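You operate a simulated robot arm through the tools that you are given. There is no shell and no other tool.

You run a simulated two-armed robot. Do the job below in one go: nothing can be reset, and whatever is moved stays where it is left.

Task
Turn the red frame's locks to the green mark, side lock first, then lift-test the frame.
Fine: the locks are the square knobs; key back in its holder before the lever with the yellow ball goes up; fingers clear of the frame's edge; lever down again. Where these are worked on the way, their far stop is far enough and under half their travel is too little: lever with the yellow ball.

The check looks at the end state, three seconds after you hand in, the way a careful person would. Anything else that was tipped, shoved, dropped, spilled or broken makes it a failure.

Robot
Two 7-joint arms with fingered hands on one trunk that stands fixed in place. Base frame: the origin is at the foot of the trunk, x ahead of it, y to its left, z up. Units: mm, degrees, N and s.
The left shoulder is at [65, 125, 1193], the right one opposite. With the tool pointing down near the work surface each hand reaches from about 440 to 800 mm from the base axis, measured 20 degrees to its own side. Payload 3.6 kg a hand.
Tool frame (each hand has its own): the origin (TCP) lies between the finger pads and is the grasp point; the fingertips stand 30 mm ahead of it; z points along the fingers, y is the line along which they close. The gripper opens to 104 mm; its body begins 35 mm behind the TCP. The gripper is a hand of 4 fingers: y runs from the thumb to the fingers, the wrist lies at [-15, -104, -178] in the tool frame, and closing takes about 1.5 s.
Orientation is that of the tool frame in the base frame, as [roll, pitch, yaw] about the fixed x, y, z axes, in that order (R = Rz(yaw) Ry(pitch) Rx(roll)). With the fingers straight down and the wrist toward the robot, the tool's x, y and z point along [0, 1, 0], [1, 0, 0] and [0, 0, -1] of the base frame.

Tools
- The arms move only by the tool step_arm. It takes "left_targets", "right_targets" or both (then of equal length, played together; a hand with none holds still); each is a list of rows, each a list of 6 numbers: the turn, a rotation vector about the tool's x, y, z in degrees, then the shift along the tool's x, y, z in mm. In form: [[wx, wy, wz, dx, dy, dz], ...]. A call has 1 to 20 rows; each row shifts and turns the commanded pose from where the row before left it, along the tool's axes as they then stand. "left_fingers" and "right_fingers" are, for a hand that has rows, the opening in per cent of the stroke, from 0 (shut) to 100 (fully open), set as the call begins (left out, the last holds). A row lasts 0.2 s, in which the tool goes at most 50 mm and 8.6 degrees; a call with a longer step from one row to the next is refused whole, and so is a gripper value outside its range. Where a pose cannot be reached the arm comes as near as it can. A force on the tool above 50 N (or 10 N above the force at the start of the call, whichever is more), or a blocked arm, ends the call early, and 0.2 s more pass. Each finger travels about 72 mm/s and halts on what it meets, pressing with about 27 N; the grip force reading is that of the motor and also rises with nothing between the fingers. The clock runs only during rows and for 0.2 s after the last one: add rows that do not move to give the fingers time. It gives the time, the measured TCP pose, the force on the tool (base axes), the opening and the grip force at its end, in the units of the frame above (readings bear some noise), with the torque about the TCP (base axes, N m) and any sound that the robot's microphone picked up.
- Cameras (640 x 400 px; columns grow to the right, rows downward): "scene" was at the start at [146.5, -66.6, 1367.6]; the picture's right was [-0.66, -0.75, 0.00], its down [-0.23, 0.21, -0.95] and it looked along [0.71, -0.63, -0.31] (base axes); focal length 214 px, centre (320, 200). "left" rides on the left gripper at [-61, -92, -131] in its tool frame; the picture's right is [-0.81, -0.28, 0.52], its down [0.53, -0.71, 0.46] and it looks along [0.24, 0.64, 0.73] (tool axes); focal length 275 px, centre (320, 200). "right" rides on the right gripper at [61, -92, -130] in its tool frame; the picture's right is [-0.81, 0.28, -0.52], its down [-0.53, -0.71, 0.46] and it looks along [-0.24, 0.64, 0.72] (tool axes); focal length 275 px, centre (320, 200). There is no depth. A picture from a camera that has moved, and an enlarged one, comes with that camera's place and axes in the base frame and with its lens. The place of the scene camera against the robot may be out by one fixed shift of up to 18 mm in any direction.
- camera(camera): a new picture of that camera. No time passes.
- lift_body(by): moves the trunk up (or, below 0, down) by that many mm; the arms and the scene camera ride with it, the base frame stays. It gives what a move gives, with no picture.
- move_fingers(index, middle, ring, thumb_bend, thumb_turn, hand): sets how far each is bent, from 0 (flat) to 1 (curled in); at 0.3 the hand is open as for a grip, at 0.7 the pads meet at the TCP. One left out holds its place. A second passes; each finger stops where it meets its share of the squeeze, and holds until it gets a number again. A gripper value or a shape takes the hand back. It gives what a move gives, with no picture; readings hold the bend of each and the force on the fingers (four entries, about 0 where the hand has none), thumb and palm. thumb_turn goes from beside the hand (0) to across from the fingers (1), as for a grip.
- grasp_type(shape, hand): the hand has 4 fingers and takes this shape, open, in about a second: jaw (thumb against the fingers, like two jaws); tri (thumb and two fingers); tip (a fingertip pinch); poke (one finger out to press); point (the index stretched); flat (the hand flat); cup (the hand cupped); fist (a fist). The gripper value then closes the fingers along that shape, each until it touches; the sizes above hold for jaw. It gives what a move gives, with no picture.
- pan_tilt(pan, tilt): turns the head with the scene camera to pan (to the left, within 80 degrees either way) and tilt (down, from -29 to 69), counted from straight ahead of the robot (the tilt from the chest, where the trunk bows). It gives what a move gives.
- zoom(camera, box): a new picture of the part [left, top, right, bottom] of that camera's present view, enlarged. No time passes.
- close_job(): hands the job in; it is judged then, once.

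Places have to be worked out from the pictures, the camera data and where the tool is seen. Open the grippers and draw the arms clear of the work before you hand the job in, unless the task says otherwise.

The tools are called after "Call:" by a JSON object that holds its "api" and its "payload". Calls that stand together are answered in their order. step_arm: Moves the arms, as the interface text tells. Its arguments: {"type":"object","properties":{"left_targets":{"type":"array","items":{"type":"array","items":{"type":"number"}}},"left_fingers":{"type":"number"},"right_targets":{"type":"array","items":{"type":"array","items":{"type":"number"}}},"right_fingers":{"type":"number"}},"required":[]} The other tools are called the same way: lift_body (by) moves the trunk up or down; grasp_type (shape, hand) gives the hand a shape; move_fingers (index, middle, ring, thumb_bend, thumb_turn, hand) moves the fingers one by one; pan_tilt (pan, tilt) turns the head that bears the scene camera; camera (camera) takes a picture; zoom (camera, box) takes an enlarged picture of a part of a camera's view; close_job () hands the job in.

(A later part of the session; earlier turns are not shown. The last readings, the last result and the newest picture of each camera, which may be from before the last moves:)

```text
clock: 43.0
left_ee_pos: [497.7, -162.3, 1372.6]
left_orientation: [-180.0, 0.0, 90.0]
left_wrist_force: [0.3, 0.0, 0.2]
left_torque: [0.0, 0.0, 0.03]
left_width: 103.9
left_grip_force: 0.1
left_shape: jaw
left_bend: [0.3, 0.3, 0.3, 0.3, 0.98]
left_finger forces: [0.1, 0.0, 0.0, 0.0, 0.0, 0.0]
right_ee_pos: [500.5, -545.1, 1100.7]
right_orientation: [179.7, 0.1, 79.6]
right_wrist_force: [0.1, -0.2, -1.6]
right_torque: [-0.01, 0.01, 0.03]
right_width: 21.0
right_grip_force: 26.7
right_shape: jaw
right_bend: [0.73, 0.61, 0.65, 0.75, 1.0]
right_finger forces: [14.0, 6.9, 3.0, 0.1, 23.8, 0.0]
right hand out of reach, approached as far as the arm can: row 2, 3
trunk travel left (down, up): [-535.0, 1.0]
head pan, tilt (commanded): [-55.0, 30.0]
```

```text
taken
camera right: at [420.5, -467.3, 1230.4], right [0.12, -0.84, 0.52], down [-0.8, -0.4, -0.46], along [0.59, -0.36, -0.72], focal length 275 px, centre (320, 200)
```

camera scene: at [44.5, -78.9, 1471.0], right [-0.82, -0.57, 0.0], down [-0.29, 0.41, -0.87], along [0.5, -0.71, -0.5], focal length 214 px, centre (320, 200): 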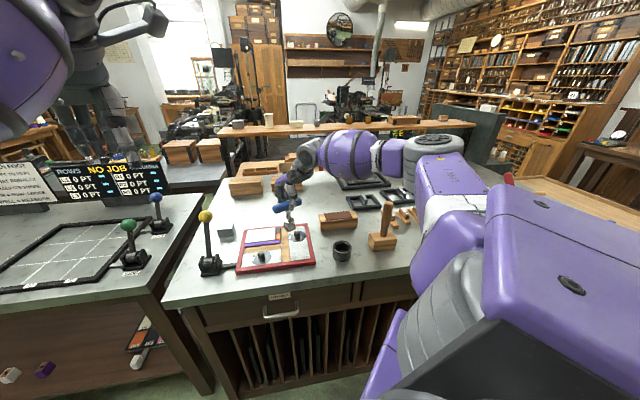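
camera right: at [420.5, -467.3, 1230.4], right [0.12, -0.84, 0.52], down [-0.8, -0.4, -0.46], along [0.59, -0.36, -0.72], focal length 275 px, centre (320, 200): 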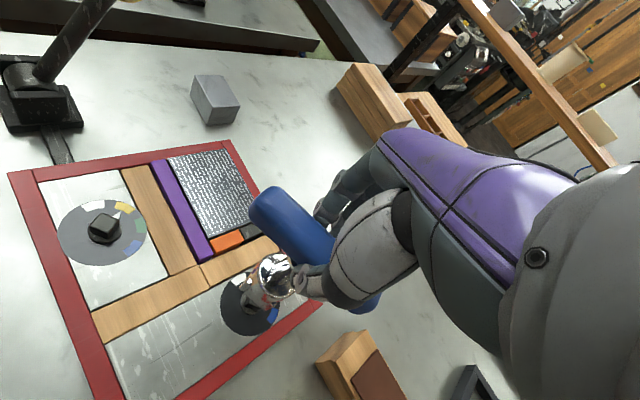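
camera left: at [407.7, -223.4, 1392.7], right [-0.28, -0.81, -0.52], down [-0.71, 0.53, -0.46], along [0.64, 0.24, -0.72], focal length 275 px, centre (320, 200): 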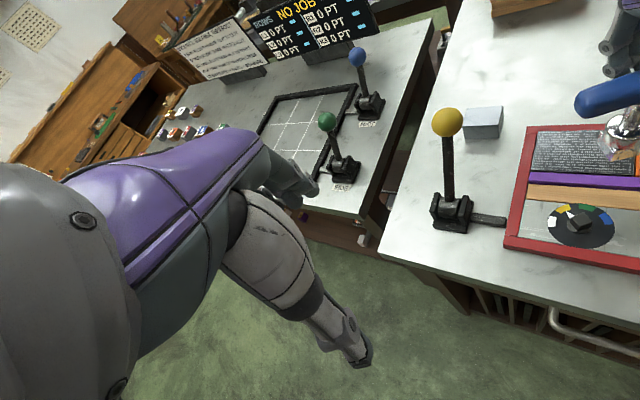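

Over the knob the limit is about yaw 79° at this height. Before fighting for more, I check how the bar and socket really lie in the grip, since the bar may be a few degrees off the tool axis.

Call:
{"api": "zoom", "payload": {"camera": "scene", "box": [265, 190, 325, 250]}}

Call:
{"api": "zoom", "payload": {"camera": "right", "box": [210, 170, 390, 350]}}

Call:
{"api": "camera", "payload": {"camera": "left"}}

```text
6.67 times, centred on (295, 220) of scene
camera zoom: at [44.5, -79.0, 1471.0], right [-0.82, -0.57, 0.0], down [-0.29, 0.41, -0.87], along [0.5, -0.71, -0.5], focal length 1430 px, centre (487, 67)
```

zoom: 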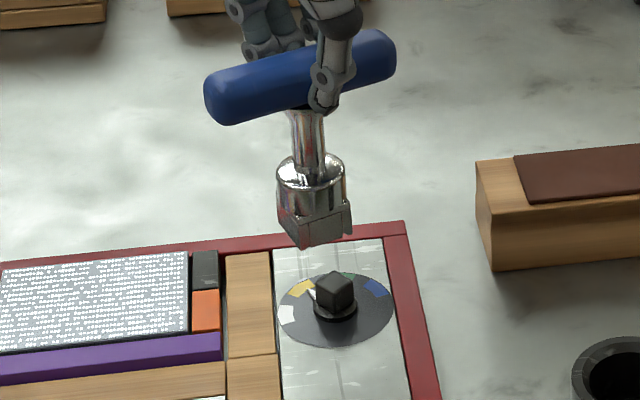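

```text
2.22 times, centred on (300, 260) of right
camera zoom: at [420.5, -467.3, 1230.4], right [0.12, -0.84, 0.52], down [-0.8, -0.4, -0.46], along [0.59, -0.36, -0.72], focal length 612 px, centre (364, 67)
```

zoom: 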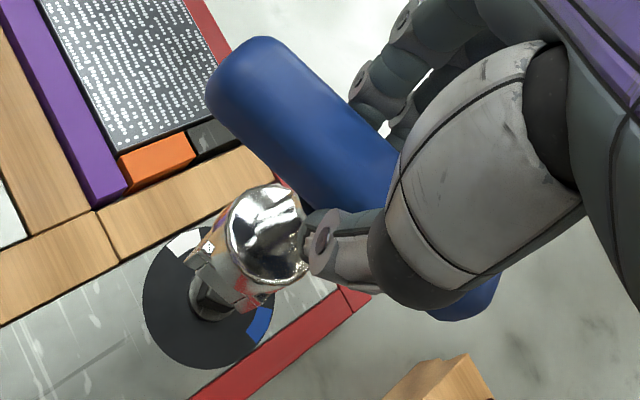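

```text
taken
camera left: at [406.9, -223.2, 1503.5], right [-0.28, -0.81, -0.52], down [-0.71, 0.53, -0.45], along [0.64, 0.24, -0.73], focal length 275 px, centre (320, 200)
```

left: 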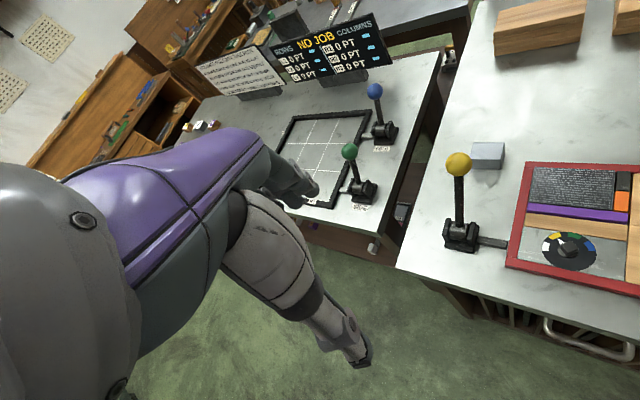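

The scene view shows the bar at about 65° while the hand is at yaw 80°, so the bar sits ≈ −14° skewed in the grip; I'd need even more wrist yaw. I look closely at how the fingers hold the bar to decide on a better grip.

Call:
{"api": "zoom", "payload": {"camera": "scene", "box": [280, 192, 310, 214]}}

Call:
{"api": "zoom", "payload": {"camera": "right", "box": [270, 170, 370, 290]}}

```text
16.00 times, centred on (295, 203) of scene
camera zoom: at [44.5, -79.0, 1471.0], right [-0.82, -0.57, 0.0], down [-0.29, 0.41, -0.87], along [0.5, -0.71, -0.5], focal length 3432 px, centre (720, 152)
```

zoom: 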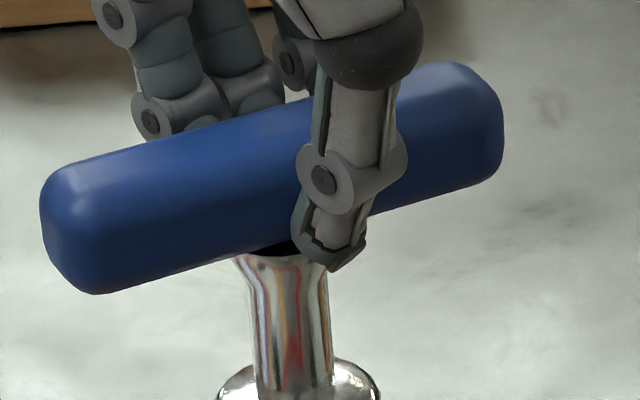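

```text
3.33 times, centred on (320, 230) of right
camera zoom: at [420.5, -467.3, 1230.4], right [0.12, -0.84, 0.52], down [-0.8, -0.4, -0.46], along [0.59, -0.36, -0.72], focal length 918 px, centre (320, 100)
```

zoom: 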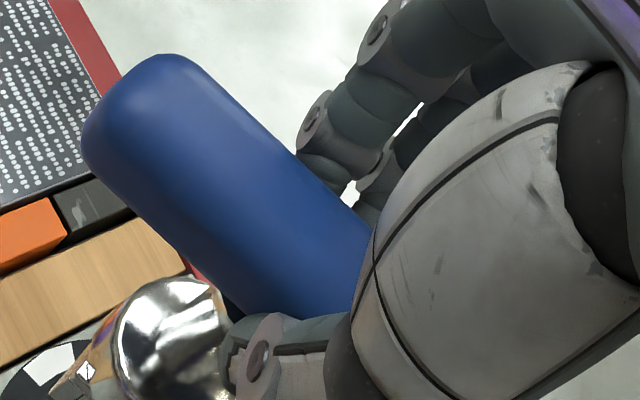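

The pads do hold the bar squarely in height, just skewed by −15° in yaw; the key hangs vertical. With that skew, the other square fit (bar at −5°) needs hand yaw ≈ +10° turning to ≈ −40°, so I test that range in the air, well above the knob.

Call:
{"api": "step_arm", "payload": {"right_targets": [[0, 0, 7.5, 0, 0, 0], [0, 0, 7.5, 0, 0, 0], [0, 0, 7.5, 0, 0, 0], [0, 0, 7.5, 0, 0, 0], [0, 0, 7.5, 0, 0, 0], [0, 0, 7.5, 0, 0, 0], [0, 0, 7.5, 0, 0, 0], [0, 0, 7.5, 0, 0, 0], [0, 0, 7.5, 0, 0, 0], [0, 0, 0, 0, 0, 0]]}}

Call:
{"api": "camera", "payload": {"camera": "scene"}}

```text
clock: 45.2
left_ee_pos: [497.8, -162.5, 1372.6]
left_orientation: [-179.9, 0.1, 90.0]
left_wrist_force: [0.1, 0.1, -0.1]
left_torque: [0.03, -0.03, -0.01]
left_width: 103.7
left_grip_force: 0.1
left_shape: jaw
left_bend: [0.3, 0.3, 0.3, 0.3, 0.98]
left_finger forces: [0.0, 0.1, 0.0, 0.1, 0.1, 0.0]
right_ee_pos: [499.6, -545.6, 1100.2]
right_orientation: [179.7, 0.0, 14.0]
right_wrist_force: [0.8, 0.3, -2.7]
right_torque: [0.03, -0.01, -0.02]
right_width: 20.9
right_grip_force: 26.9
right_shape: jaw
right_bend: [0.73, 0.61, 0.65, 0.75, 1.0]
right_finger forces: [14.1, 6.8, 3.0, 0.1, 23.8, 0.0]
trunk travel left (down, up): [-535.0, 1.0]
head pan, tilt (commanded): [-55.0, 30.0]
```

```text
taken
camera scene: at [44.2, -79.1, 1471.0], right [-0.82, -0.57, 0.0], down [-0.29, 0.41, -0.87], along [0.5, -0.71, -0.5], focal length 214 px, centre (320, 200)
```

scene: 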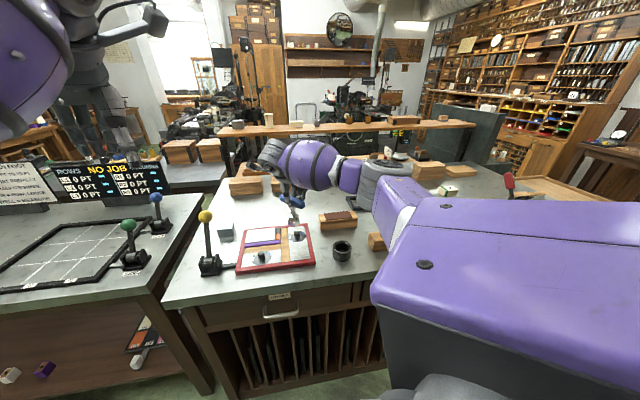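

Yaw 14° is easy. I continue in the air to −14°, watching where the elbow goes.

Call:
{"api": "step_arm", "payload": {"right_targets": [[0, 0, 7, 0, 0, 0], [0, 0, 7, 0, 0, 0], [0, 0, 7, 0, 0, 0], [0, 0, 7, 0, 0, 0], [0, 0, 0, 0, 0, 0]]}}

Call:
{"api": "camera", "payload": {"camera": "scene"}}

```text
clock: 46.4
left_ee_pos: [496.7, -161.4, 1372.5]
left_orientation: [-180.0, 0.0, 90.0]
left_wrist_force: [-0.3, 0.5, 0.2]
left_torque: [0.0, 0.01, 0.01]
left_width: 103.8
left_grip_force: 0.1
left_shape: jaw
left_bend: [0.3, 0.3, 0.3, 0.3, 0.98]
left_finger forces: [0.0, 0.0, 0.0, 0.0, 0.0, 0.0]
right_ee_pos: [499.6, -544.4, 1100.7]
right_orientation: [179.8, -0.1, -14.0]
right_wrist_force: [0.4, 0.3, -1.9]
right_torque: [-0.01, 0.03, 0.0]
right_width: 20.9
right_grip_force: 27.0
right_shape: jaw
right_bend: [0.73, 0.61, 0.65, 0.75, 1.0]
right_finger forces: [14.1, 6.8, 3.0, 0.0, 23.8, 0.0]
trunk travel left (down, up): [-535.0, 1.0]
head pan, tilt (commanded): [-55.0, 30.0]
```

```text
taken
camera scene: at [44.2, -79.1, 1471.0], right [-0.82, -0.57, 0.0], down [-0.29, 0.41, -0.87], along [0.5, -0.71, -0.5], focal length 214 px, centre (320, 200)
```

scene: 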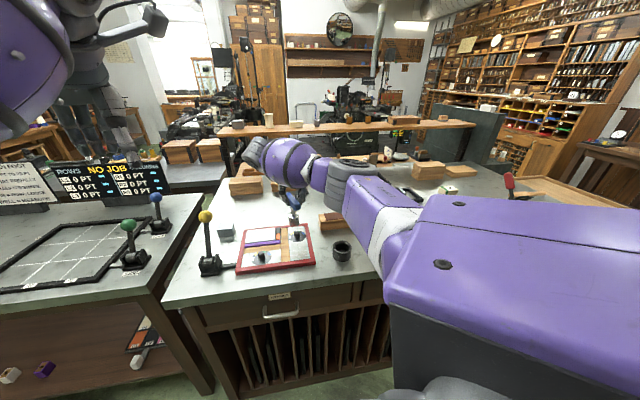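

−14° works too. I continue to −42° in the air.

Call:
{"api": "step_arm", "payload": {"right_targets": [[0, 0, 7, 0, 0, 0], [0, 0, 7, 0, 0, 0], [0, 0, 7, 0, 0, 0], [0, 0, 7, 0, 0, 0], [0, 0, 0, 0, 0, 0]]}}

Call:
{"api": "camera", "payload": {"camera": "scene"}}

Call:
{"api": "camera", "payload": {"camera": "right"}}

```text
clock: 47.6
left_ee_pos: [498.8, -161.4, 1371.2]
left_orientation: [180.0, 0.1, 89.9]
left_wrist_force: [-0.3, 0.1, 0.4]
left_torque: [-0.01, -0.04, 0.01]
left_width: 103.9
left_grip_force: 0.1
left_shape: jaw
left_bend: [0.3, 0.3, 0.3, 0.3, 0.98]
left_finger forces: [0.0, 0.1, 0.0, 0.0, 0.1, 0.0]
right_ee_pos: [487.4, -543.1, 1105.2]
right_orientation: [179.9, -0.5, -41.9]
right_wrist_force: [0.3, 0.4, -1.9]
right_torque: [0.04, 0.04, 0.01]
right_width: 20.8
right_grip_force: 27.2
right_shape: jaw
right_bend: [0.73, 0.61, 0.65, 0.75, 1.0]
right_finger forces: [14.1, 6.8, 2.9, 0.1, 23.9, 0.0]
right hand out of reach, approached as far as the arm can: row 4
trunk travel left (down, up): [-535.0, 1.0]
head pan, tilt (commanded): [-55.0, 30.0]
```

```text
taken
camera scene: at [44.6, -79.1, 1471.0], right [-0.82, -0.57, 0.0], down [-0.29, 0.41, -0.87], along [0.5, -0.71, -0.5], focal length 214 px, centre (320, 200)
```

scene: 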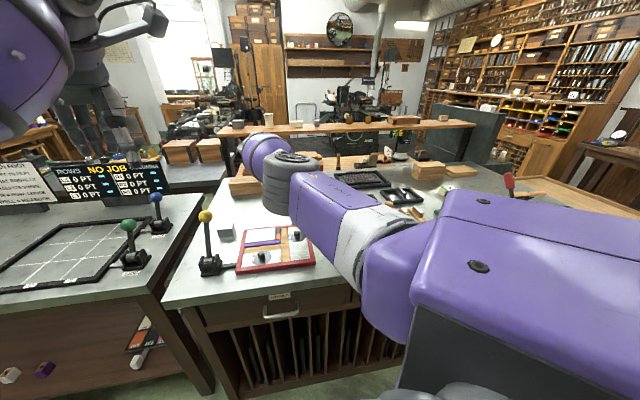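

```text
taken
camera right: at [594.0, -514.3, 1235.5], right [-0.79, 0.34, 0.51], down [0.08, 0.88, -0.46], along [-0.61, -0.32, -0.72], focal length 275 px, centre (320, 200)
```

right: 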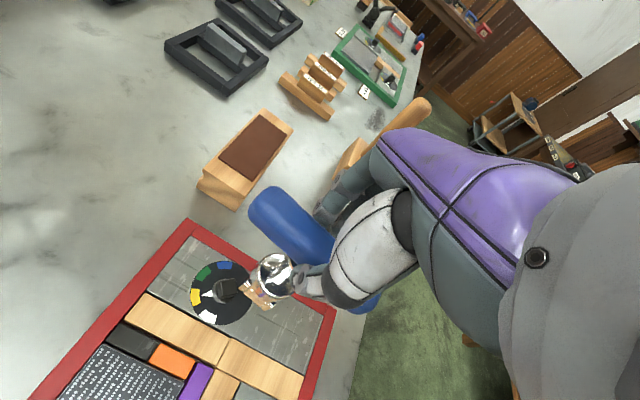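

The hand reaches from about −38° to +79° over the knob, so I use the fit with the bar at −5°: insert at hand yaw ≈ +10° and turn to about −35°/−40°. I turn back to +10° and move over the side knob at z ≈ 1085 to check alignment.

Call:
{"api": "step_arm", "payload": {"right_targets": [[0, 0, -7.4, 0, 0, 0], [0, 0, -7.4, 0, 0, 0], [0, 0, -7.4, 0, 0, 0], [0, 0, -7.4, 0, 0, 0], [0, 0, -7.4, 0, 0, 0], [0, 0, -7.4, 0, 0, 0], [0, 0, -7.5, 0, 0, 0], [0, 0, 0, 4.9, 7.0, 10], [0, 0, 0, 4.9, 7.0, 10], [0, 0, 0, 0, 0, 0]]}}

Call:
{"api": "zoom", "payload": {"camera": "scene", "box": [265, 190, 325, 250]}}

Call:
{"api": "camera", "payload": {"camera": "right"}}

```text
clock: 49.8
left_ee_pos: [498.3, -162.8, 1373.7]
left_orientation: [-180.0, 0.0, 90.0]
left_wrist_force: [0.1, -0.5, -0.8]
left_torque: [0.0, -0.01, 0.0]
left_width: 103.8
left_grip_force: 0.1
left_shape: jaw
left_bend: [0.3, 0.3, 0.3, 0.3, 0.98]
left_finger forces: [0.1, 0.0, 0.1, 0.0, 0.0, 0.0]
right_ee_pos: [562.7, -585.0, 1085.6]
right_orientation: [179.6, -0.1, 10.0]
right_wrist_force: [1.0, 0.4, -2.9]
right_torque: [-0.03, 0.02, 0.0]
right_width: 21.0
right_grip_force: 27.1
right_shape: jaw
right_bend: [0.73, 0.61, 0.65, 0.75, 1.0]
right_finger forces: [14.2, 6.9, 3.0, 0.0, 24.0, 0.0]
right hand out of reach, approached as far as the arm can: row 1, 2, 3, 4, 5, 6, 7, 8, 9
trunk travel left (down, up): [-535.0, 1.0]
head pan, tilt (commanded): [-55.0, 30.0]
```

```text
6.67 times, centred on (295, 220) of scene
camera zoom: at [44.4, -79.1, 1471.0], right [-0.82, -0.57, 0.0], down [-0.29, 0.41, -0.87], along [0.5, -0.71, -0.5], focal length 1430 px, centre (487, 67)
```

zoom: 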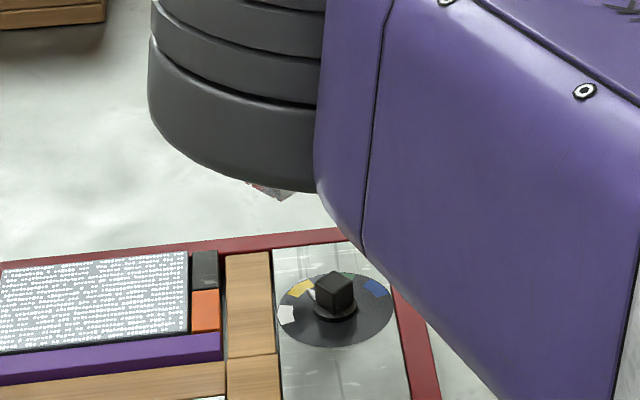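

```text
taken
camera right: at [605.2, -483.0, 1215.0], right [-0.75, -0.41, 0.52], down [-0.65, 0.61, -0.46], along [-0.13, -0.68, -0.72], focal length 275 px, centre (320, 200)
```

right: 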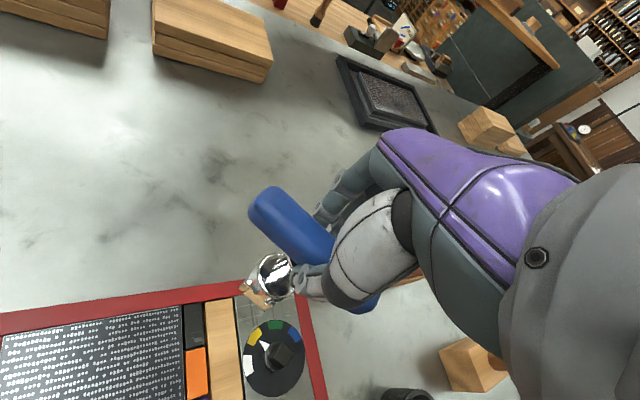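

The arm took a different elbow posture after touching its limit and drifted to (563, −585). I look at the whole scene before moving on.

Call:
{"api": "camera", "payload": {"camera": "scene"}}

Call:
{"api": "camera", "payload": {"camera": "left"}}

```text
taken
camera scene: at [44.4, -79.1, 1471.0], right [-0.82, -0.57, 0.0], down [-0.29, 0.41, -0.87], along [0.5, -0.71, -0.5], focal length 214 px, centre (320, 200)
```

scene: 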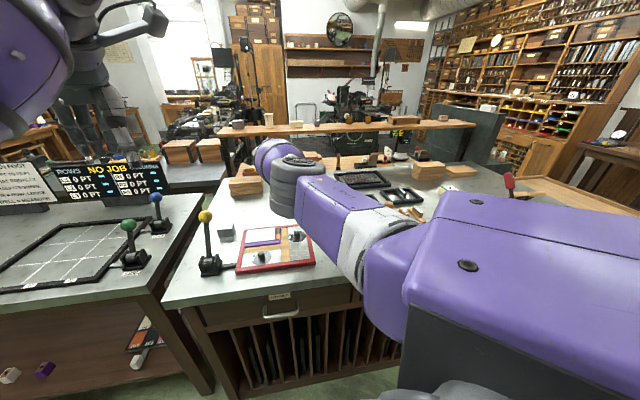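

```text
taken
camera left: at [406.8, -223.4, 1503.5], right [-0.28, -0.81, -0.52], down [-0.71, 0.53, -0.45], along [0.64, 0.24, -0.72], focal length 275 px, centre (320, 200)
```

left: 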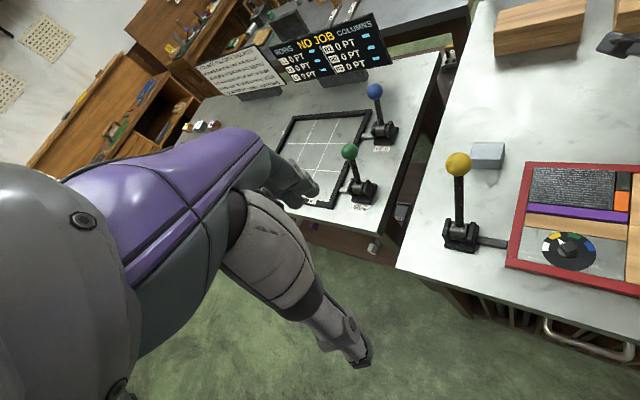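

The key is still held well clear of everything, but the elbow has swung inward. I turn the yaw further back to ~45° in the air and return over the knob area, which should bring the elbow outward again.

Call:
{"api": "step_arm", "payload": {"right_targets": [[0, 0, 0, 0, 0, -10], [0, 0, 0, 0, 0, -10], [0, 0, -7, 0, 0, 0], [0, 0, -7, 0, 0, 0], [0, 0, -7, 0, 0, 0], [0, 0, -7, 0, 0, 0], [0, 0, -7, 0, 0, 0], [0, 0, 0, 0, 0, 0]]}}

Call:
{"api": "camera", "payload": {"camera": "scene"}}

```text
clock: 51.6
left_ee_pos: [499.0, -162.6, 1371.7]
left_orientation: [-179.9, 0.1, 90.0]
left_wrist_force: [0.0, 1.2, 0.5]
left_torque: [-0.01, 0.02, -0.01]
left_width: 103.6
left_grip_force: 0.0
left_shape: jaw
left_bend: [0.3, 0.3, 0.3, 0.3, 0.98]
left_finger forces: [0.0, 0.0, 0.0, 0.1, 0.0, 0.1]
right_ee_pos: [582.4, -597.4, 1105.6]
right_orientation: [179.8, 0.1, 45.0]
right_wrist_force: [0.3, -0.1, -2.0]
right_torque: [-0.01, 0.0, 0.01]
right_width: 21.0
right_grip_force: 27.0
right_shape: jaw
right_bend: [0.73, 0.61, 0.65, 0.75, 1.0]
right_finger forces: [14.1, 6.8, 3.0, 0.1, 24.0, 0.0]
right hand out of reach, approached as far as the arm can: row 3, 4, 5, 6
trunk travel left (down, up): [-535.0, 1.0]
head pan, tilt (commanded): [-55.0, 30.0]
```

```text
taken
camera scene: at [44.6, -78.8, 1471.0], right [-0.82, -0.57, 0.0], down [-0.29, 0.41, -0.87], along [0.5, -0.71, -0.5], focal length 214 px, centre (320, 200)
```

scene: 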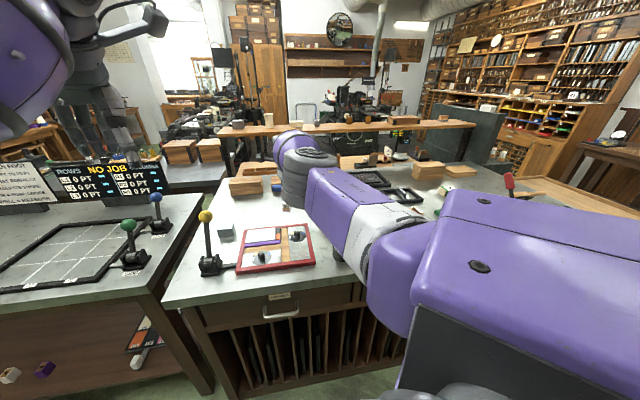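

Still the inward elbow. I pull the hand back toward (500, −540) at yaw 45° to see whether the posture relaxes.

Call:
{"api": "step_arm", "payload": {"right_targets": [[0, 0, 0, -2.9, -16.4, 0], [0, 0, 0, -2.9, -16.4, 0], [0, 0, 0, -2.9, -16.4, 0], [0, 0, 0, -2.9, -16.4, 0], [0, 0, 0, -2.9, -16.4, 0], [0, 0, 0, -2.9, -16.4, 0], [0, 0, 0, 0, 0, 0]]}}

Call:
{"api": "camera", "payload": {"camera": "scene"}}

```text
clock: 53.2
left_ee_pos: [497.9, -162.1, 1372.0]
left_orientation: [-180.0, 0.1, 89.9]
left_wrist_force: [0.4, -0.6, 0.1]
left_torque: [-0.02, 0.01, 0.02]
left_width: 103.6
left_grip_force: 0.1
left_shape: jaw
left_bend: [0.3, 0.3, 0.3, 0.3, 0.98]
left_finger forces: [0.0, 0.0, 0.1, 0.0, 0.0, 0.0]
right_ee_pos: [582.6, -597.0, 1105.1]
right_orientation: [179.7, 0.0, 45.1]
right_wrist_force: [-0.1, 0.6, -1.9]
right_torque: [-0.04, -0.01, -0.02]
right_width: 21.1
right_grip_force: 26.7
right_shape: jaw
right_bend: [0.73, 0.61, 0.65, 0.75, 1.0]
right_finger forces: [14.1, 6.8, 3.0, 0.0, 23.9, 0.0]
right hand out of reach, approached as far as the arm can: row 1, 2, 3, 4, 5, 6
trunk travel left (down, up): [-535.0, 1.0]
head pan, tilt (commanded): [-55.0, 30.0]
```

```text
taken
camera scene: at [44.5, -79.0, 1471.0], right [-0.82, -0.57, 0.0], down [-0.29, 0.41, -0.87], along [0.5, -0.71, -0.5], focal length 214 px, centre (320, 200)
```

scene: 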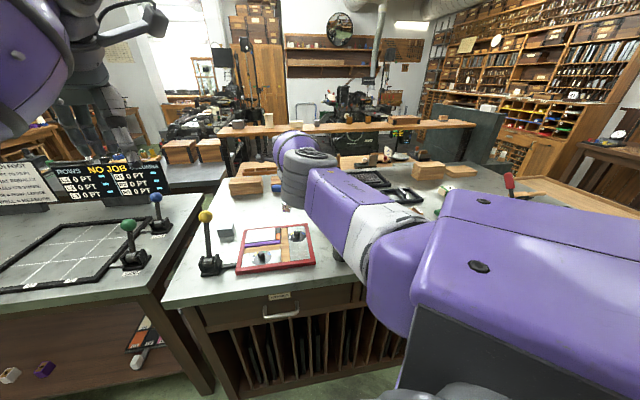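

The arm is jammed against a joint stop in this posture. I try freeing it by raising the hand and turning the yaw further before pulling back.

Call:
{"api": "step_arm", "payload": {"right_targets": [[0, 0, 0, 0, 0, -15], [0, 0, 0, 0, 0, -15], [0, 0, 0, 0, 0, -15], [0, 0, 0, 0, 0, -15], [0, 0, -7, 0, 0, 0], [0, 0, -7, 0, 0, 0], [0, 0, -7, 0, 0, 0], [0, 0, -7, 0, 0, 0], [0, 0, 0, 0, 0, 0]]}}

Call:
{"api": "camera", "payload": {"camera": "scene"}}

```text
clock: 55.2
left_ee_pos: [498.6, -162.7, 1372.0]
left_orientation: [180.0, 0.0, 90.0]
left_wrist_force: [0.3, -0.5, -0.3]
left_torque: [-0.01, 0.0, 0.0]
left_width: 103.7
left_grip_force: 0.1
left_shape: jaw
left_bend: [0.3, 0.3, 0.3, 0.3, 0.98]
left_finger forces: [0.0, 0.0, 0.0, 0.0, 0.0, 0.0]
right_ee_pos: [566.3, -584.3, 1170.3]
right_orientation: [179.7, 0.3, 65.8]
right_wrist_force: [0.3, 0.4, -1.9]
right_torque: [0.01, -0.03, 0.0]
right_width: 21.1
right_grip_force: 26.9
right_shape: jaw
right_bend: [0.73, 0.61, 0.65, 0.75, 1.0]
right_finger forces: [14.1, 6.8, 2.9, 0.0, 23.7, 0.0]
right hand out of reach, approached as far as the arm can: row 6, 7, 8
trunk travel left (down, up): [-535.0, 1.0]
head pan, tilt (commanded): [-55.0, 30.0]
```

```text
taken
camera scene: at [44.2, -79.0, 1471.0], right [-0.82, -0.57, 0.0], down [-0.29, 0.41, -0.87], along [0.5, -0.71, -0.5], focal length 214 px, centre (320, 200)
```

scene: 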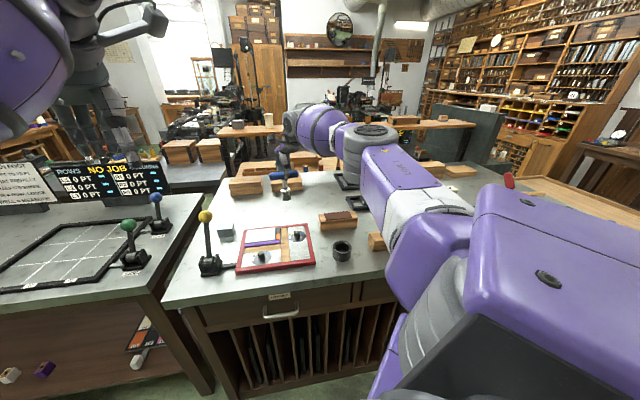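

Freed — the elbow is swinging back to the right. I pull the hand back to about (480, −520, 1150) and check.

Call:
{"api": "step_arm", "payload": {"right_targets": [[0, 0, 3, 3.3, -15, 2.9], [0, 0, 3, 3.3, -15, 2.9], [0, 0, 3, 3.3, -15, 2.9], [0, 0, 3, 3.3, -15, 2.9], [0, 0, 3, 3.3, -15, 2.9], [0, 0, 3, 3.3, -15, 2.9], [0, 0, 3, 3.3, -15, 2.9], [0, 0, 0, 0, 0, 0]]}}

Call:
{"api": "camera", "payload": {"camera": "scene"}}

```text
clock: 57.0
left_ee_pos: [498.9, -162.0, 1372.6]
left_orientation: [-179.9, 0.0, 89.9]
left_wrist_force: [-0.2, -0.7, -0.6]
left_torque: [0.0, 0.02, 0.0]
left_width: 103.7
left_grip_force: 0.1
left_shape: jaw
left_bend: [0.3, 0.3, 0.3, 0.3, 0.98]
left_finger forces: [0.0, 0.0, 0.0, 0.0, 0.0, 0.0]
right_ee_pos: [490.1, -507.7, 1149.5]
right_orientation: [179.6, 0.1, 44.8]
right_wrist_force: [-0.1, -0.1, -1.5]
right_torque: [-0.02, -0.01, -0.02]
right_width: 20.9
right_grip_force: 26.9
right_shape: jaw
right_bend: [0.73, 0.61, 0.65, 0.75, 1.0]
right_finger forces: [14.2, 6.8, 3.0, 0.0, 23.8, 0.0]
trunk travel left (down, up): [-535.0, 1.0]
head pan, tilt (commanded): [-55.0, 30.0]
```

```text
taken
camera scene: at [44.5, -79.1, 1471.0], right [-0.82, -0.57, 0.0], down [-0.29, 0.41, -0.87], along [0.5, -0.71, -0.5], focal length 214 px, centre (320, 200)
```

scene: 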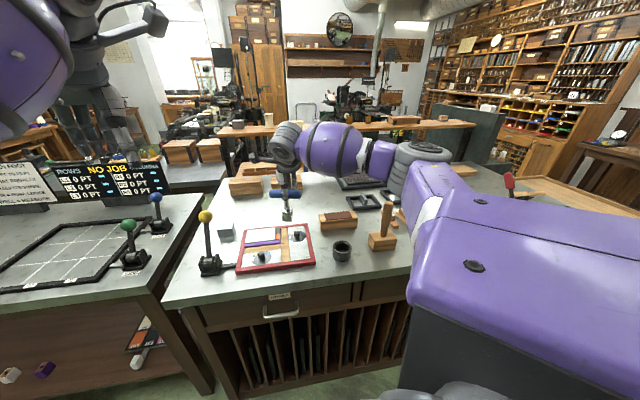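

The arm is back in its normal posture. I now turn to yaw 10° and come over the side knob at z ≈ 1085, staying off the limits.

Call:
{"api": "step_arm", "payload": {"right_targets": [[0, 0, 7, 0, 0, 0], [0, 0, 7, 0, 0, 0], [0, 0, 7, 0, 0, 0], [0, 0, 7, 0, 0, 0], [0, 0, 7, 0, 0, 0], [0, 0, 0, 0.2, 9.7, 12.9], [0, 0, 0, 0.2, 9.7, 12.9], [0, 0, 0, 0.2, 9.7, 12.9], [0, 0, 0, 0.2, 9.7, 12.9], [0, 0, 0, 0.2, 9.7, 12.9], [0, 0, 0, 0, 0, 0]]}}

Call:
{"api": "zoom", "payload": {"camera": "scene", "box": [265, 190, 325, 250]}}

Call:
{"api": "camera", "payload": {"camera": "right"}}

```text
clock: 59.4
left_ee_pos: [498.5, -161.6, 1373.8]
left_orientation: [180.0, 0.0, 89.9]
left_wrist_force: [-0.4, 0.6, 0.9]
left_torque: [-0.01, 0.02, 0.01]
left_width: 103.8
left_grip_force: 0.1
left_shape: jaw
left_bend: [0.3, 0.3, 0.3, 0.3, 0.98]
left_finger forces: [0.0, 0.0, 0.0, 0.0, 0.0, 0.0]
right_ee_pos: [501.1, -555.6, 1084.2]
right_orientation: [179.6, -0.3, 9.8]
right_wrist_force: [-0.3, -0.4, -2.0]
right_torque: [-0.02, -0.02, -0.01]
right_width: 20.5
right_grip_force: 26.6
right_shape: jaw
right_bend: [0.73, 0.61, 0.65, 0.75, 1.0]
right_finger forces: [14.1, 6.9, 3.0, 0.0, 23.9, 0.0]
trunk travel left (down, up): [-535.0, 1.0]
head pan, tilt (commanded): [-55.0, 30.0]
```

```text
6.67 times, centred on (295, 220) of scene
camera zoom: at [44.3, -78.8, 1471.0], right [-0.82, -0.57, 0.0], down [-0.29, 0.41, -0.87], along [0.5, -0.71, -0.5], focal length 1430 px, centre (487, 67)
```

zoom: 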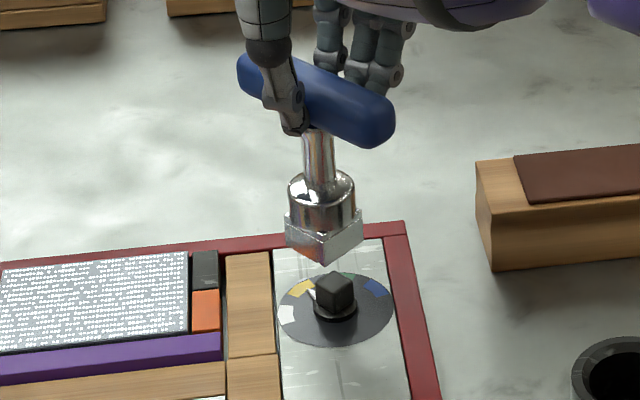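

```text
taken
camera right: at [545.2, -452.3, 1212.9], right [-0.75, -0.41, 0.52], down [-0.65, 0.61, -0.46], along [-0.13, -0.68, -0.72], focal length 275 px, centre (320, 200)
```

right: 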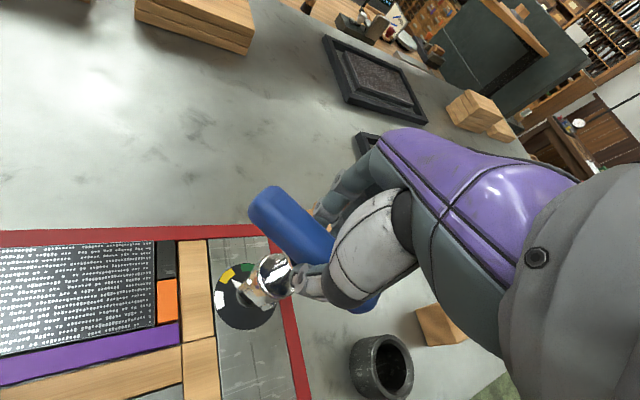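

The socket is just above the knob in view. I zoom in tightly to compare socket edges with the knob's square and their lateral alignment.

Call:
{"api": "zoom", "payload": {"camera": "scene", "box": [285, 210, 315, 240]}}

Call:
{"api": "zoom", "payload": {"camera": "right", "box": [200, 235, 320, 345]}}

```text
13.33 times, centred on (300, 225) of scene
camera zoom: at [44.3, -78.8, 1471.0], right [-0.82, -0.57, 0.0], down [-0.29, 0.41, -0.87], along [0.5, -0.71, -0.5], focal length 2860 px, centre (587, -133)
```

zoom: 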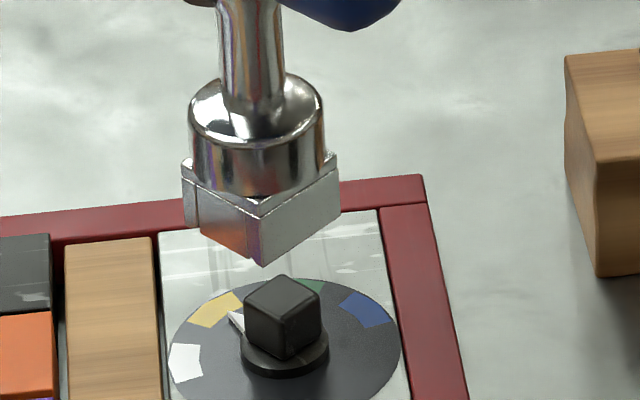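

```text
3.64 times, centred on (260, 290) of right
camera zoom: at [545.2, -452.3, 1212.9], right [-0.75, -0.41, 0.52], down [-0.65, 0.61, -0.46], along [-0.13, -0.68, -0.72], focal length 1001 px, centre (538, -127)
```

zoom: 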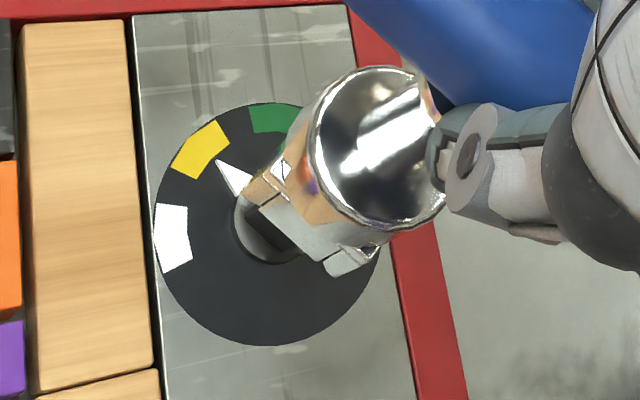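

By the scene view the key axis is about 4 mm to image-left of the knob; the right camera agrees on a tool offset of roughly (+3, −2). The squares look parallel within 2–3°. I shift by (−3, +2.3), trim the small tilt and go down to just above contact.

Call:
{"api": "step_arm", "payload": {"right_targets": [[0.4, -0.3, 0, -1.5, 1.1, 0], [0, 0, 0, -1.5, 1.2, 0], [0, 0, 0, 0, 0, 6], [0, 0, 0, 0, 0, 6], [0, 0, 0, 0, 0, 6], [0, 0, 0, 0, 0, 0]]}}

Call:
{"api": "zoom", "payload": {"camera": "scene", "box": [285, 210, 315, 240]}}

Call:
{"api": "zoom", "payload": {"camera": "right", "box": [200, 235, 320, 345]}}

```text
clock: 60.8
left_ee_pos: [498.0, -162.3, 1371.7]
left_orientation: [-179.9, 0.1, 89.9]
left_wrist_force: [-0.1, 0.1, 0.4]
left_torque: [0.02, 0.01, 0.01]
left_width: 103.8
left_grip_force: 0.1
left_shape: jaw
left_bend: [0.3, 0.3, 0.3, 0.3, 0.98]
left_finger forces: [0.0, 0.1, 0.1, 0.0, 0.0, 0.1]
right_ee_pos: [498.6, -556.5, 1065.1]
right_orientation: [-180.0, 0.4, 9.7]
right_wrist_force: [0.3, -0.1, -3.4]
right_torque: [-0.02, 0.05, -0.02]
right_width: 20.8
right_grip_force: 27.5
right_shape: jaw
right_bend: [0.73, 0.61, 0.65, 0.75, 1.0]
right_finger forces: [14.1, 6.9, 3.0, 0.1, 23.9, 0.1]
trunk travel left (down, up): [-535.0, 1.0]
head pan, tilt (commanded): [-55.0, 30.0]
```

```text
13.33 times, centred on (300, 225) of scene
camera zoom: at [44.4, -78.9, 1471.0], right [-0.82, -0.57, 0.0], down [-0.29, 0.41, -0.87], along [0.5, -0.71, -0.5], focal length 2860 px, centre (587, -133)
```

zoom: 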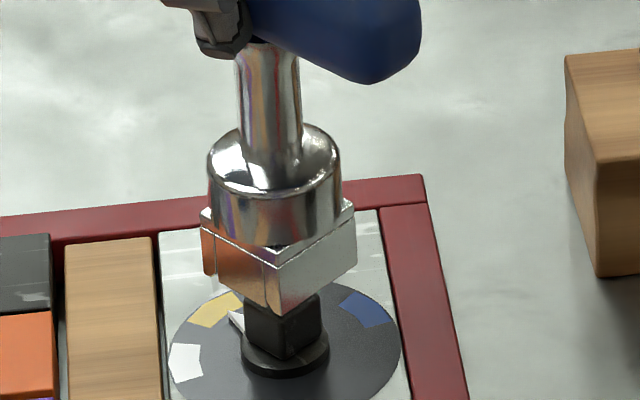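

```text
3.64 times, centred on (260, 290) of right
camera zoom: at [543.4, -456.0, 1196.0], right [-0.75, -0.41, 0.52], down [-0.65, 0.61, -0.45], along [-0.13, -0.68, -0.72], focal length 1001 px, centre (538, -127)
```

zoom: 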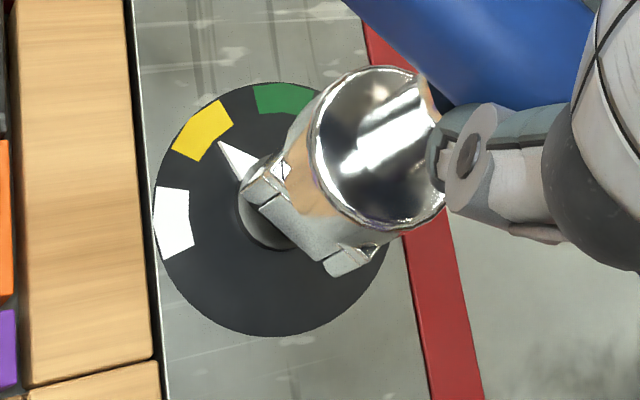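

Lateral alignment now looks within about 1–2 mm and the socket is still ~13 mm above the knob. I lower 10 mm in 2 mm rows and read the force.

Call:
{"api": "step_arm", "payload": {"right_targets": [[0, 0.3, 0, 0, 0, 2], [0, 0, 0, 0, 0, 2], [0, 0, 0, 0, 0, 2], [0, 0, 0, 0, 0, 2], [0, 0, 0, 0, 0, 2], [0, 0, 0, 0, 0, 0]]}}

Call:
{"api": "zoom", "payload": {"camera": "scene", "box": [285, 210, 315, 240]}}

Call:
{"api": "zoom", "payload": {"camera": "right", "box": [200, 235, 320, 345]}}

```text
clock: 62.2
left_ee_pos: [498.3, -160.7, 1372.1]
left_orientation: [180.0, 0.0, 90.0]
left_wrist_force: [-0.4, 0.3, -0.9]
left_torque: [0.02, -0.03, -0.03]
left_width: 103.6
left_grip_force: 0.0
left_shape: jaw
left_bend: [0.3, 0.3, 0.3, 0.3, 0.98]
left_finger forces: [0.0, 0.0, 0.1, 0.0, 0.0, 0.1]
right_ee_pos: [499.0, -558.0, 1056.8]
right_orientation: [179.9, -0.1, 9.8]
right_wrist_force: [-0.3, -0.3, -2.1]
right_torque: [-0.01, -0.04, 0.04]
right_width: 20.8
right_grip_force: 27.0
right_shape: jaw
right_bend: [0.73, 0.61, 0.65, 0.75, 1.0]
right_finger forces: [14.1, 6.8, 2.9, 0.0, 23.9, 0.1]
trunk travel left (down, up): [-535.0, 1.0]
head pan, tilt (commanded): [-55.0, 30.0]
```

```text
13.33 times, centred on (300, 225) of scene
camera zoom: at [44.5, -78.9, 1471.0], right [-0.82, -0.57, 0.0], down [-0.29, 0.41, -0.87], along [0.5, -0.71, -0.5], focal length 2860 px, centre (587, -133)
```

zoom: 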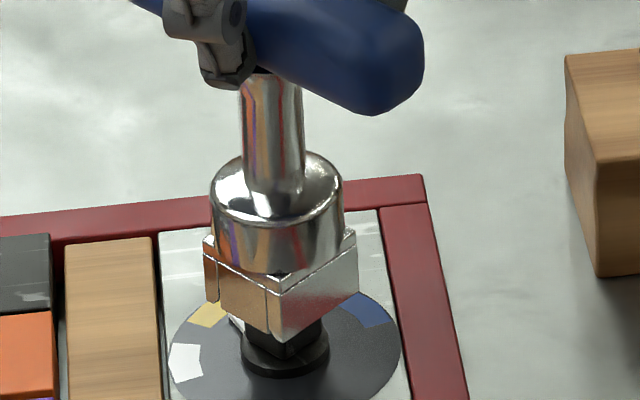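

```text
3.64 times, centred on (260, 290) of right
camera zoom: at [542.4, -456.5, 1186.4], right [-0.75, -0.41, 0.52], down [-0.65, 0.61, -0.46], along [-0.13, -0.68, -0.73], focal length 1001 px, centre (538, -127)
```

zoom: 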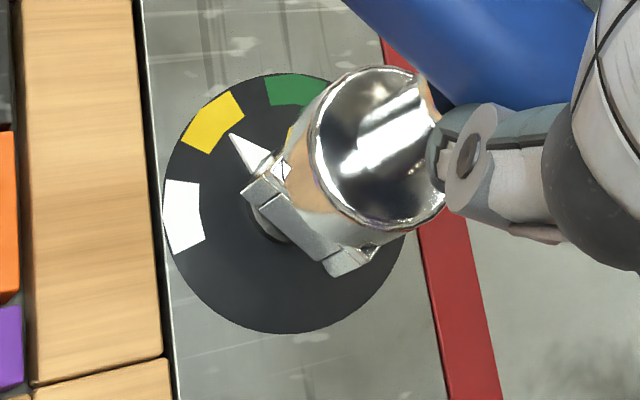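

No contact yet; socket edges read −4.7°, close to the knob. I continue down in fine rows, watching the vertical force.

Call:
{"api": "step_arm", "payload": {"right_targets": [[0, 0, 0, 0, 0, 1.5], [0, 0, 0, 0, 0, 1.5], [0, 0, 0, 0, 0, 1.5], [0, 0, 0, 0, 0, 1.5], [0, 0, 0, 0, 0, 0]]}}

Call:
{"api": "zoom", "payload": {"camera": "scene", "box": [285, 210, 315, 240]}}

```text
clock: 63.4
left_ee_pos: [498.7, -161.9, 1372.4]
left_orientation: [179.9, 0.1, 90.0]
left_wrist_force: [0.3, -0.3, -0.5]
left_torque: [0.01, 0.04, -0.02]
left_width: 104.0
left_grip_force: 0.1
left_shape: jaw
left_bend: [0.3, 0.3, 0.3, 0.3, 0.98]
left_finger forces: [0.0, 0.0, 0.0, 0.1, 0.1, 0.1]
right_ee_pos: [498.0, -557.4, 1048.9]
right_orientation: [180.0, -0.1, 9.8]
right_wrist_force: [0.1, 0.1, -1.5]
right_torque: [0.0, -0.02, 0.01]
right_width: 20.8
right_grip_force: 27.1
right_shape: jaw
right_bend: [0.73, 0.61, 0.65, 0.75, 1.0]
right_finger forces: [14.2, 6.8, 3.0, 0.0, 23.8, 0.0]
trunk travel left (down, up): [-535.0, 1.0]
head pan, tilt (commanded): [-55.0, 30.0]
```

```text
13.33 times, centred on (300, 225) of scene
camera zoom: at [44.5, -78.9, 1471.0], right [-0.82, -0.57, 0.0], down [-0.29, 0.41, -0.87], along [0.5, -0.71, -0.5], focal length 2860 px, centre (587, -133)
```

zoom: 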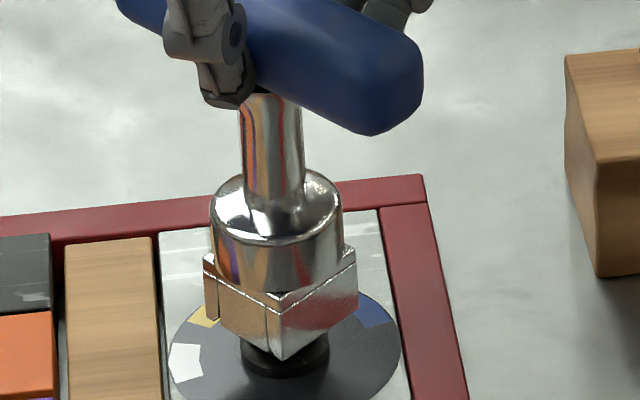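

No force, and the socket rim is already below the knob's top, so the knob is entering the socket. I keep lowering.

Call:
{"api": "step_arm", "payload": {"right_targets": [[0, 0, 0, 0, 0, 1.5], [0, 0, 0, 0, 0, 1.5], [0, 0, 0, 0, 0, 1.5], [0, 0, 0, 0, 0, 1.5], [0, 0, 0, 0, 0, 0]]}}

Call:
{"api": "zoom", "payload": {"camera": "scene", "box": [285, 210, 315, 240]}}

Call:
{"api": "zoom", "payload": {"camera": "right", "box": [200, 235, 320, 345]}}

```text
clock: 64.6
left_ee_pos: [498.4, -161.9, 1373.0]
left_orientation: [179.9, 0.0, 89.9]
left_wrist_force: [-1.0, 0.1, 0.7]
left_torque: [-0.02, -0.01, 0.02]
left_width: 103.8
left_grip_force: 0.0
left_shape: jaw
left_bend: [0.3, 0.3, 0.3, 0.3, 0.98]
left_finger forces: [0.0, 0.0, 0.1, 0.1, 0.0, 0.0]
right_ee_pos: [498.8, -557.9, 1044.7]
right_orientation: [180.0, -0.1, 9.9]
right_wrist_force: [0.9, -0.1, -1.6]
right_torque: [0.02, -0.02, 0.0]
right_width: 20.7
right_grip_force: 27.3
right_shape: jaw
right_bend: [0.73, 0.61, 0.65, 0.75, 1.0]
right_finger forces: [14.3, 6.8, 2.9, 0.0, 23.9, 0.0]
trunk travel left (down, up): [-535.0, 1.0]
head pan, tilt (commanded): [-55.0, 30.0]
```

```text
13.33 times, centred on (300, 225) of scene
camera zoom: at [44.5, -78.9, 1471.0], right [-0.82, -0.57, 0.0], down [-0.29, 0.41, -0.87], along [0.5, -0.71, -0.5], focal length 2860 px, centre (587, -133)
```

zoom: 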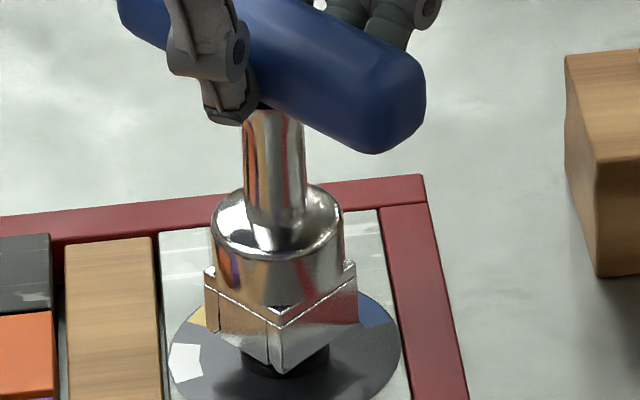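

```text
3.64 times, centred on (260, 290) of right
camera zoom: at [542.3, -456.7, 1174.5], right [-0.75, -0.41, 0.52], down [-0.65, 0.61, -0.46], along [-0.13, -0.68, -0.73], focal length 1001 px, centre (538, -127)
```

zoom: 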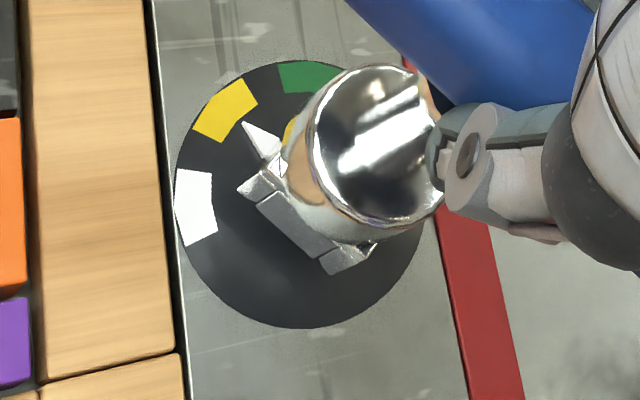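

Still free; the socket is about 8 mm over the knob. I continue down to full seat.

Call:
{"api": "step_arm", "payload": {"right_targets": [[0, 0, 0, 0, 0, 1.5], [0, 0, 0, 0, 0, 1.5], [0, 0, 0, 0, 0, 1.5], [0, 0, 0, 0, 0, 1.5], [0, 0, 0, 0, 0, 1.5], [0, 0, 0, 0, 0, 0]]}}

Call:
{"api": "zoom", "payload": {"camera": "scene", "box": [285, 210, 315, 240]}}

Call:
{"api": "zoom", "payload": {"camera": "right", "box": [200, 235, 320, 345]}}

```text
clock: 66.0
left_ee_pos: [498.3, -160.9, 1373.4]
left_orientation: [-180.0, 0.0, 90.0]
left_wrist_force: [-0.8, 1.0, -0.1]
left_torque: [-0.03, 0.02, 0.02]
left_width: 103.8
left_grip_force: 0.0
left_shape: jaw
left_bend: [0.3, 0.3, 0.3, 0.3, 0.98]
left_finger forces: [0.1, 0.0, 0.0, 0.1, 0.1, 0.1]
right_ee_pos: [498.2, -558.5, 1036.6]
right_orientation: [180.0, -0.2, 9.8]
right_wrist_force: [0.6, -0.9, 2.4]
right_torque: [-0.1, 0.02, 0.02]
right_width: 20.9
right_grip_force: 26.9
right_shape: jaw
right_bend: [0.73, 0.61, 0.65, 0.75, 1.0]
right_finger forces: [14.8, 7.2, 2.9, 0.0, 24.2, 0.0]
trunk travel left (down, up): [-535.0, 1.0]
head pan, tilt (commanded): [-55.0, 30.0]
```

```text
13.33 times, centred on (300, 225) of scene
camera zoom: at [44.2, -78.7, 1471.1], right [-0.82, -0.57, 0.0], down [-0.29, 0.41, -0.87], along [0.5, -0.71, -0.5], focal length 2860 px, centre (587, -133)
```

zoom: 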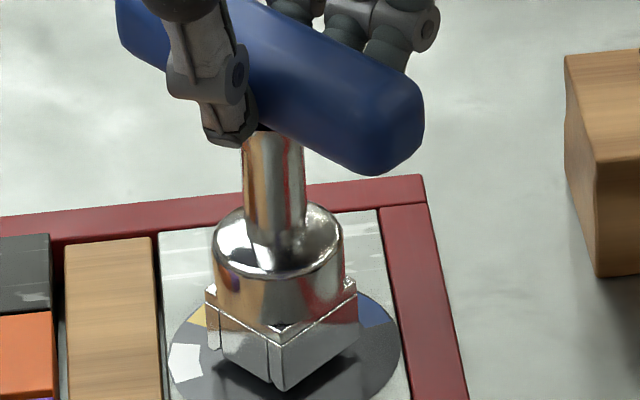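

```text
3.64 times, centred on (260, 290) of right
camera zoom: at [542.3, -456.1, 1167.6], right [-0.75, -0.41, 0.51], down [-0.64, 0.61, -0.46], along [-0.13, -0.68, -0.72], focal length 1001 px, centre (538, -127)
```

zoom: 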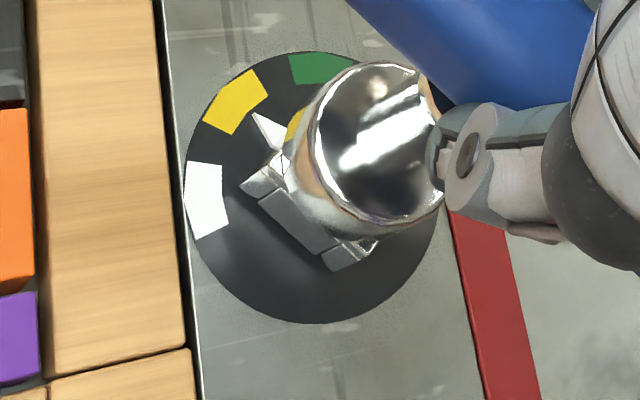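

Light contact (about 4 N) at TCP z 1036.6: the key is seated. Now I turn clockwise about the key axis, first 20°, compensating for the small grip offset.

Call:
{"api": "step_arm", "payload": {"right_targets": [[0, 0, 5, -0.16, -0.27, 0], [0, 0, 5, -0.16, -0.27, 0], [0, 0, 5, -0.16, -0.27, 0], [0, 0, 5, -0.16, -0.27, 0], [0, 0, 0, 0, 0, 0]]}}

Call:
{"api": "zoom", "payload": {"camera": "scene", "box": [285, 210, 315, 240]}}

Call:
{"api": "zoom", "payload": {"camera": "right", "box": [200, 235, 320, 345]}}

```text
clock: 67.2
left_ee_pos: [498.8, -161.1, 1371.9]
left_orientation: [-179.9, 0.1, 90.0]
left_wrist_force: [0.5, -0.2, 0.1]
left_torque: [-0.02, 0.02, -0.04]
left_width: 104.0
left_grip_force: 0.0
left_shape: jaw
left_bend: [0.3, 0.3, 0.3, 0.3, 0.98]
left_finger forces: [0.0, 0.0, 0.1, 0.0, 0.0, 0.0]
right_ee_pos: [498.0, -555.5, 1037.8]
right_orientation: [180.0, -0.1, -10.3]
right_wrist_force: [0.8, -1.7, 3.6]
right_torque: [-0.14, -0.04, 0.11]
right_width: 21.2
right_grip_force: 26.8
right_shape: jaw
right_bend: [0.74, 0.61, 0.65, 0.75, 1.0]
right_finger forces: [14.4, 7.7, 3.5, 0.0, 24.2, 0.0]
trunk travel left (down, up): [-535.0, 1.0]
head pan, tilt (commanded): [-55.0, 30.0]
```

```text
13.33 times, centred on (300, 225) of scene
camera zoom: at [44.1, -78.9, 1471.0], right [-0.82, -0.57, 0.0], down [-0.29, 0.41, -0.87], along [0.5, -0.71, -0.5], focal length 2860 px, centre (587, -133)
```

zoom: 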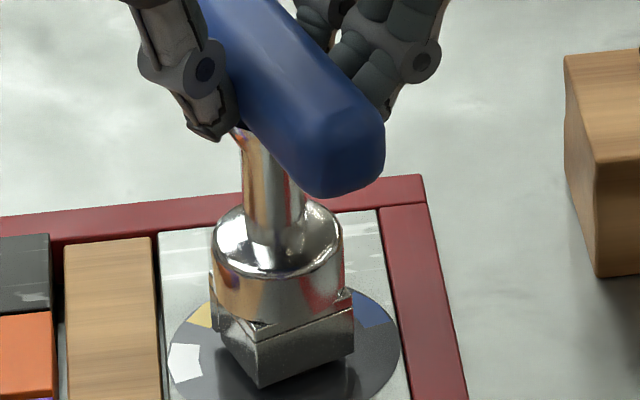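

```text
3.64 times, centred on (260, 290) of right
camera zoom: at [573.9, -476.6, 1167.7], right [-0.85, -0.13, 0.51], down [-0.4, 0.8, -0.46], along [-0.35, -0.59, -0.73], focal length 1001 px, centre (538, -127)
```

zoom: 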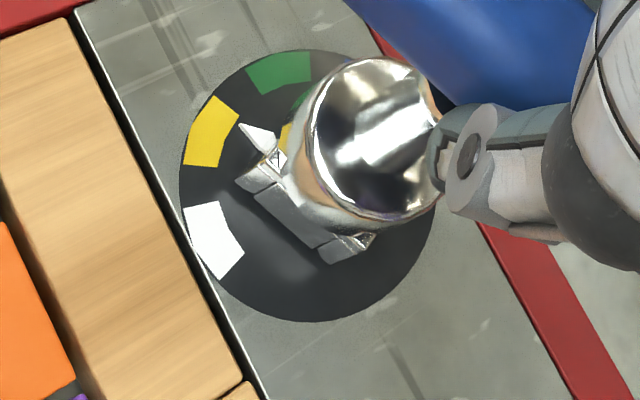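

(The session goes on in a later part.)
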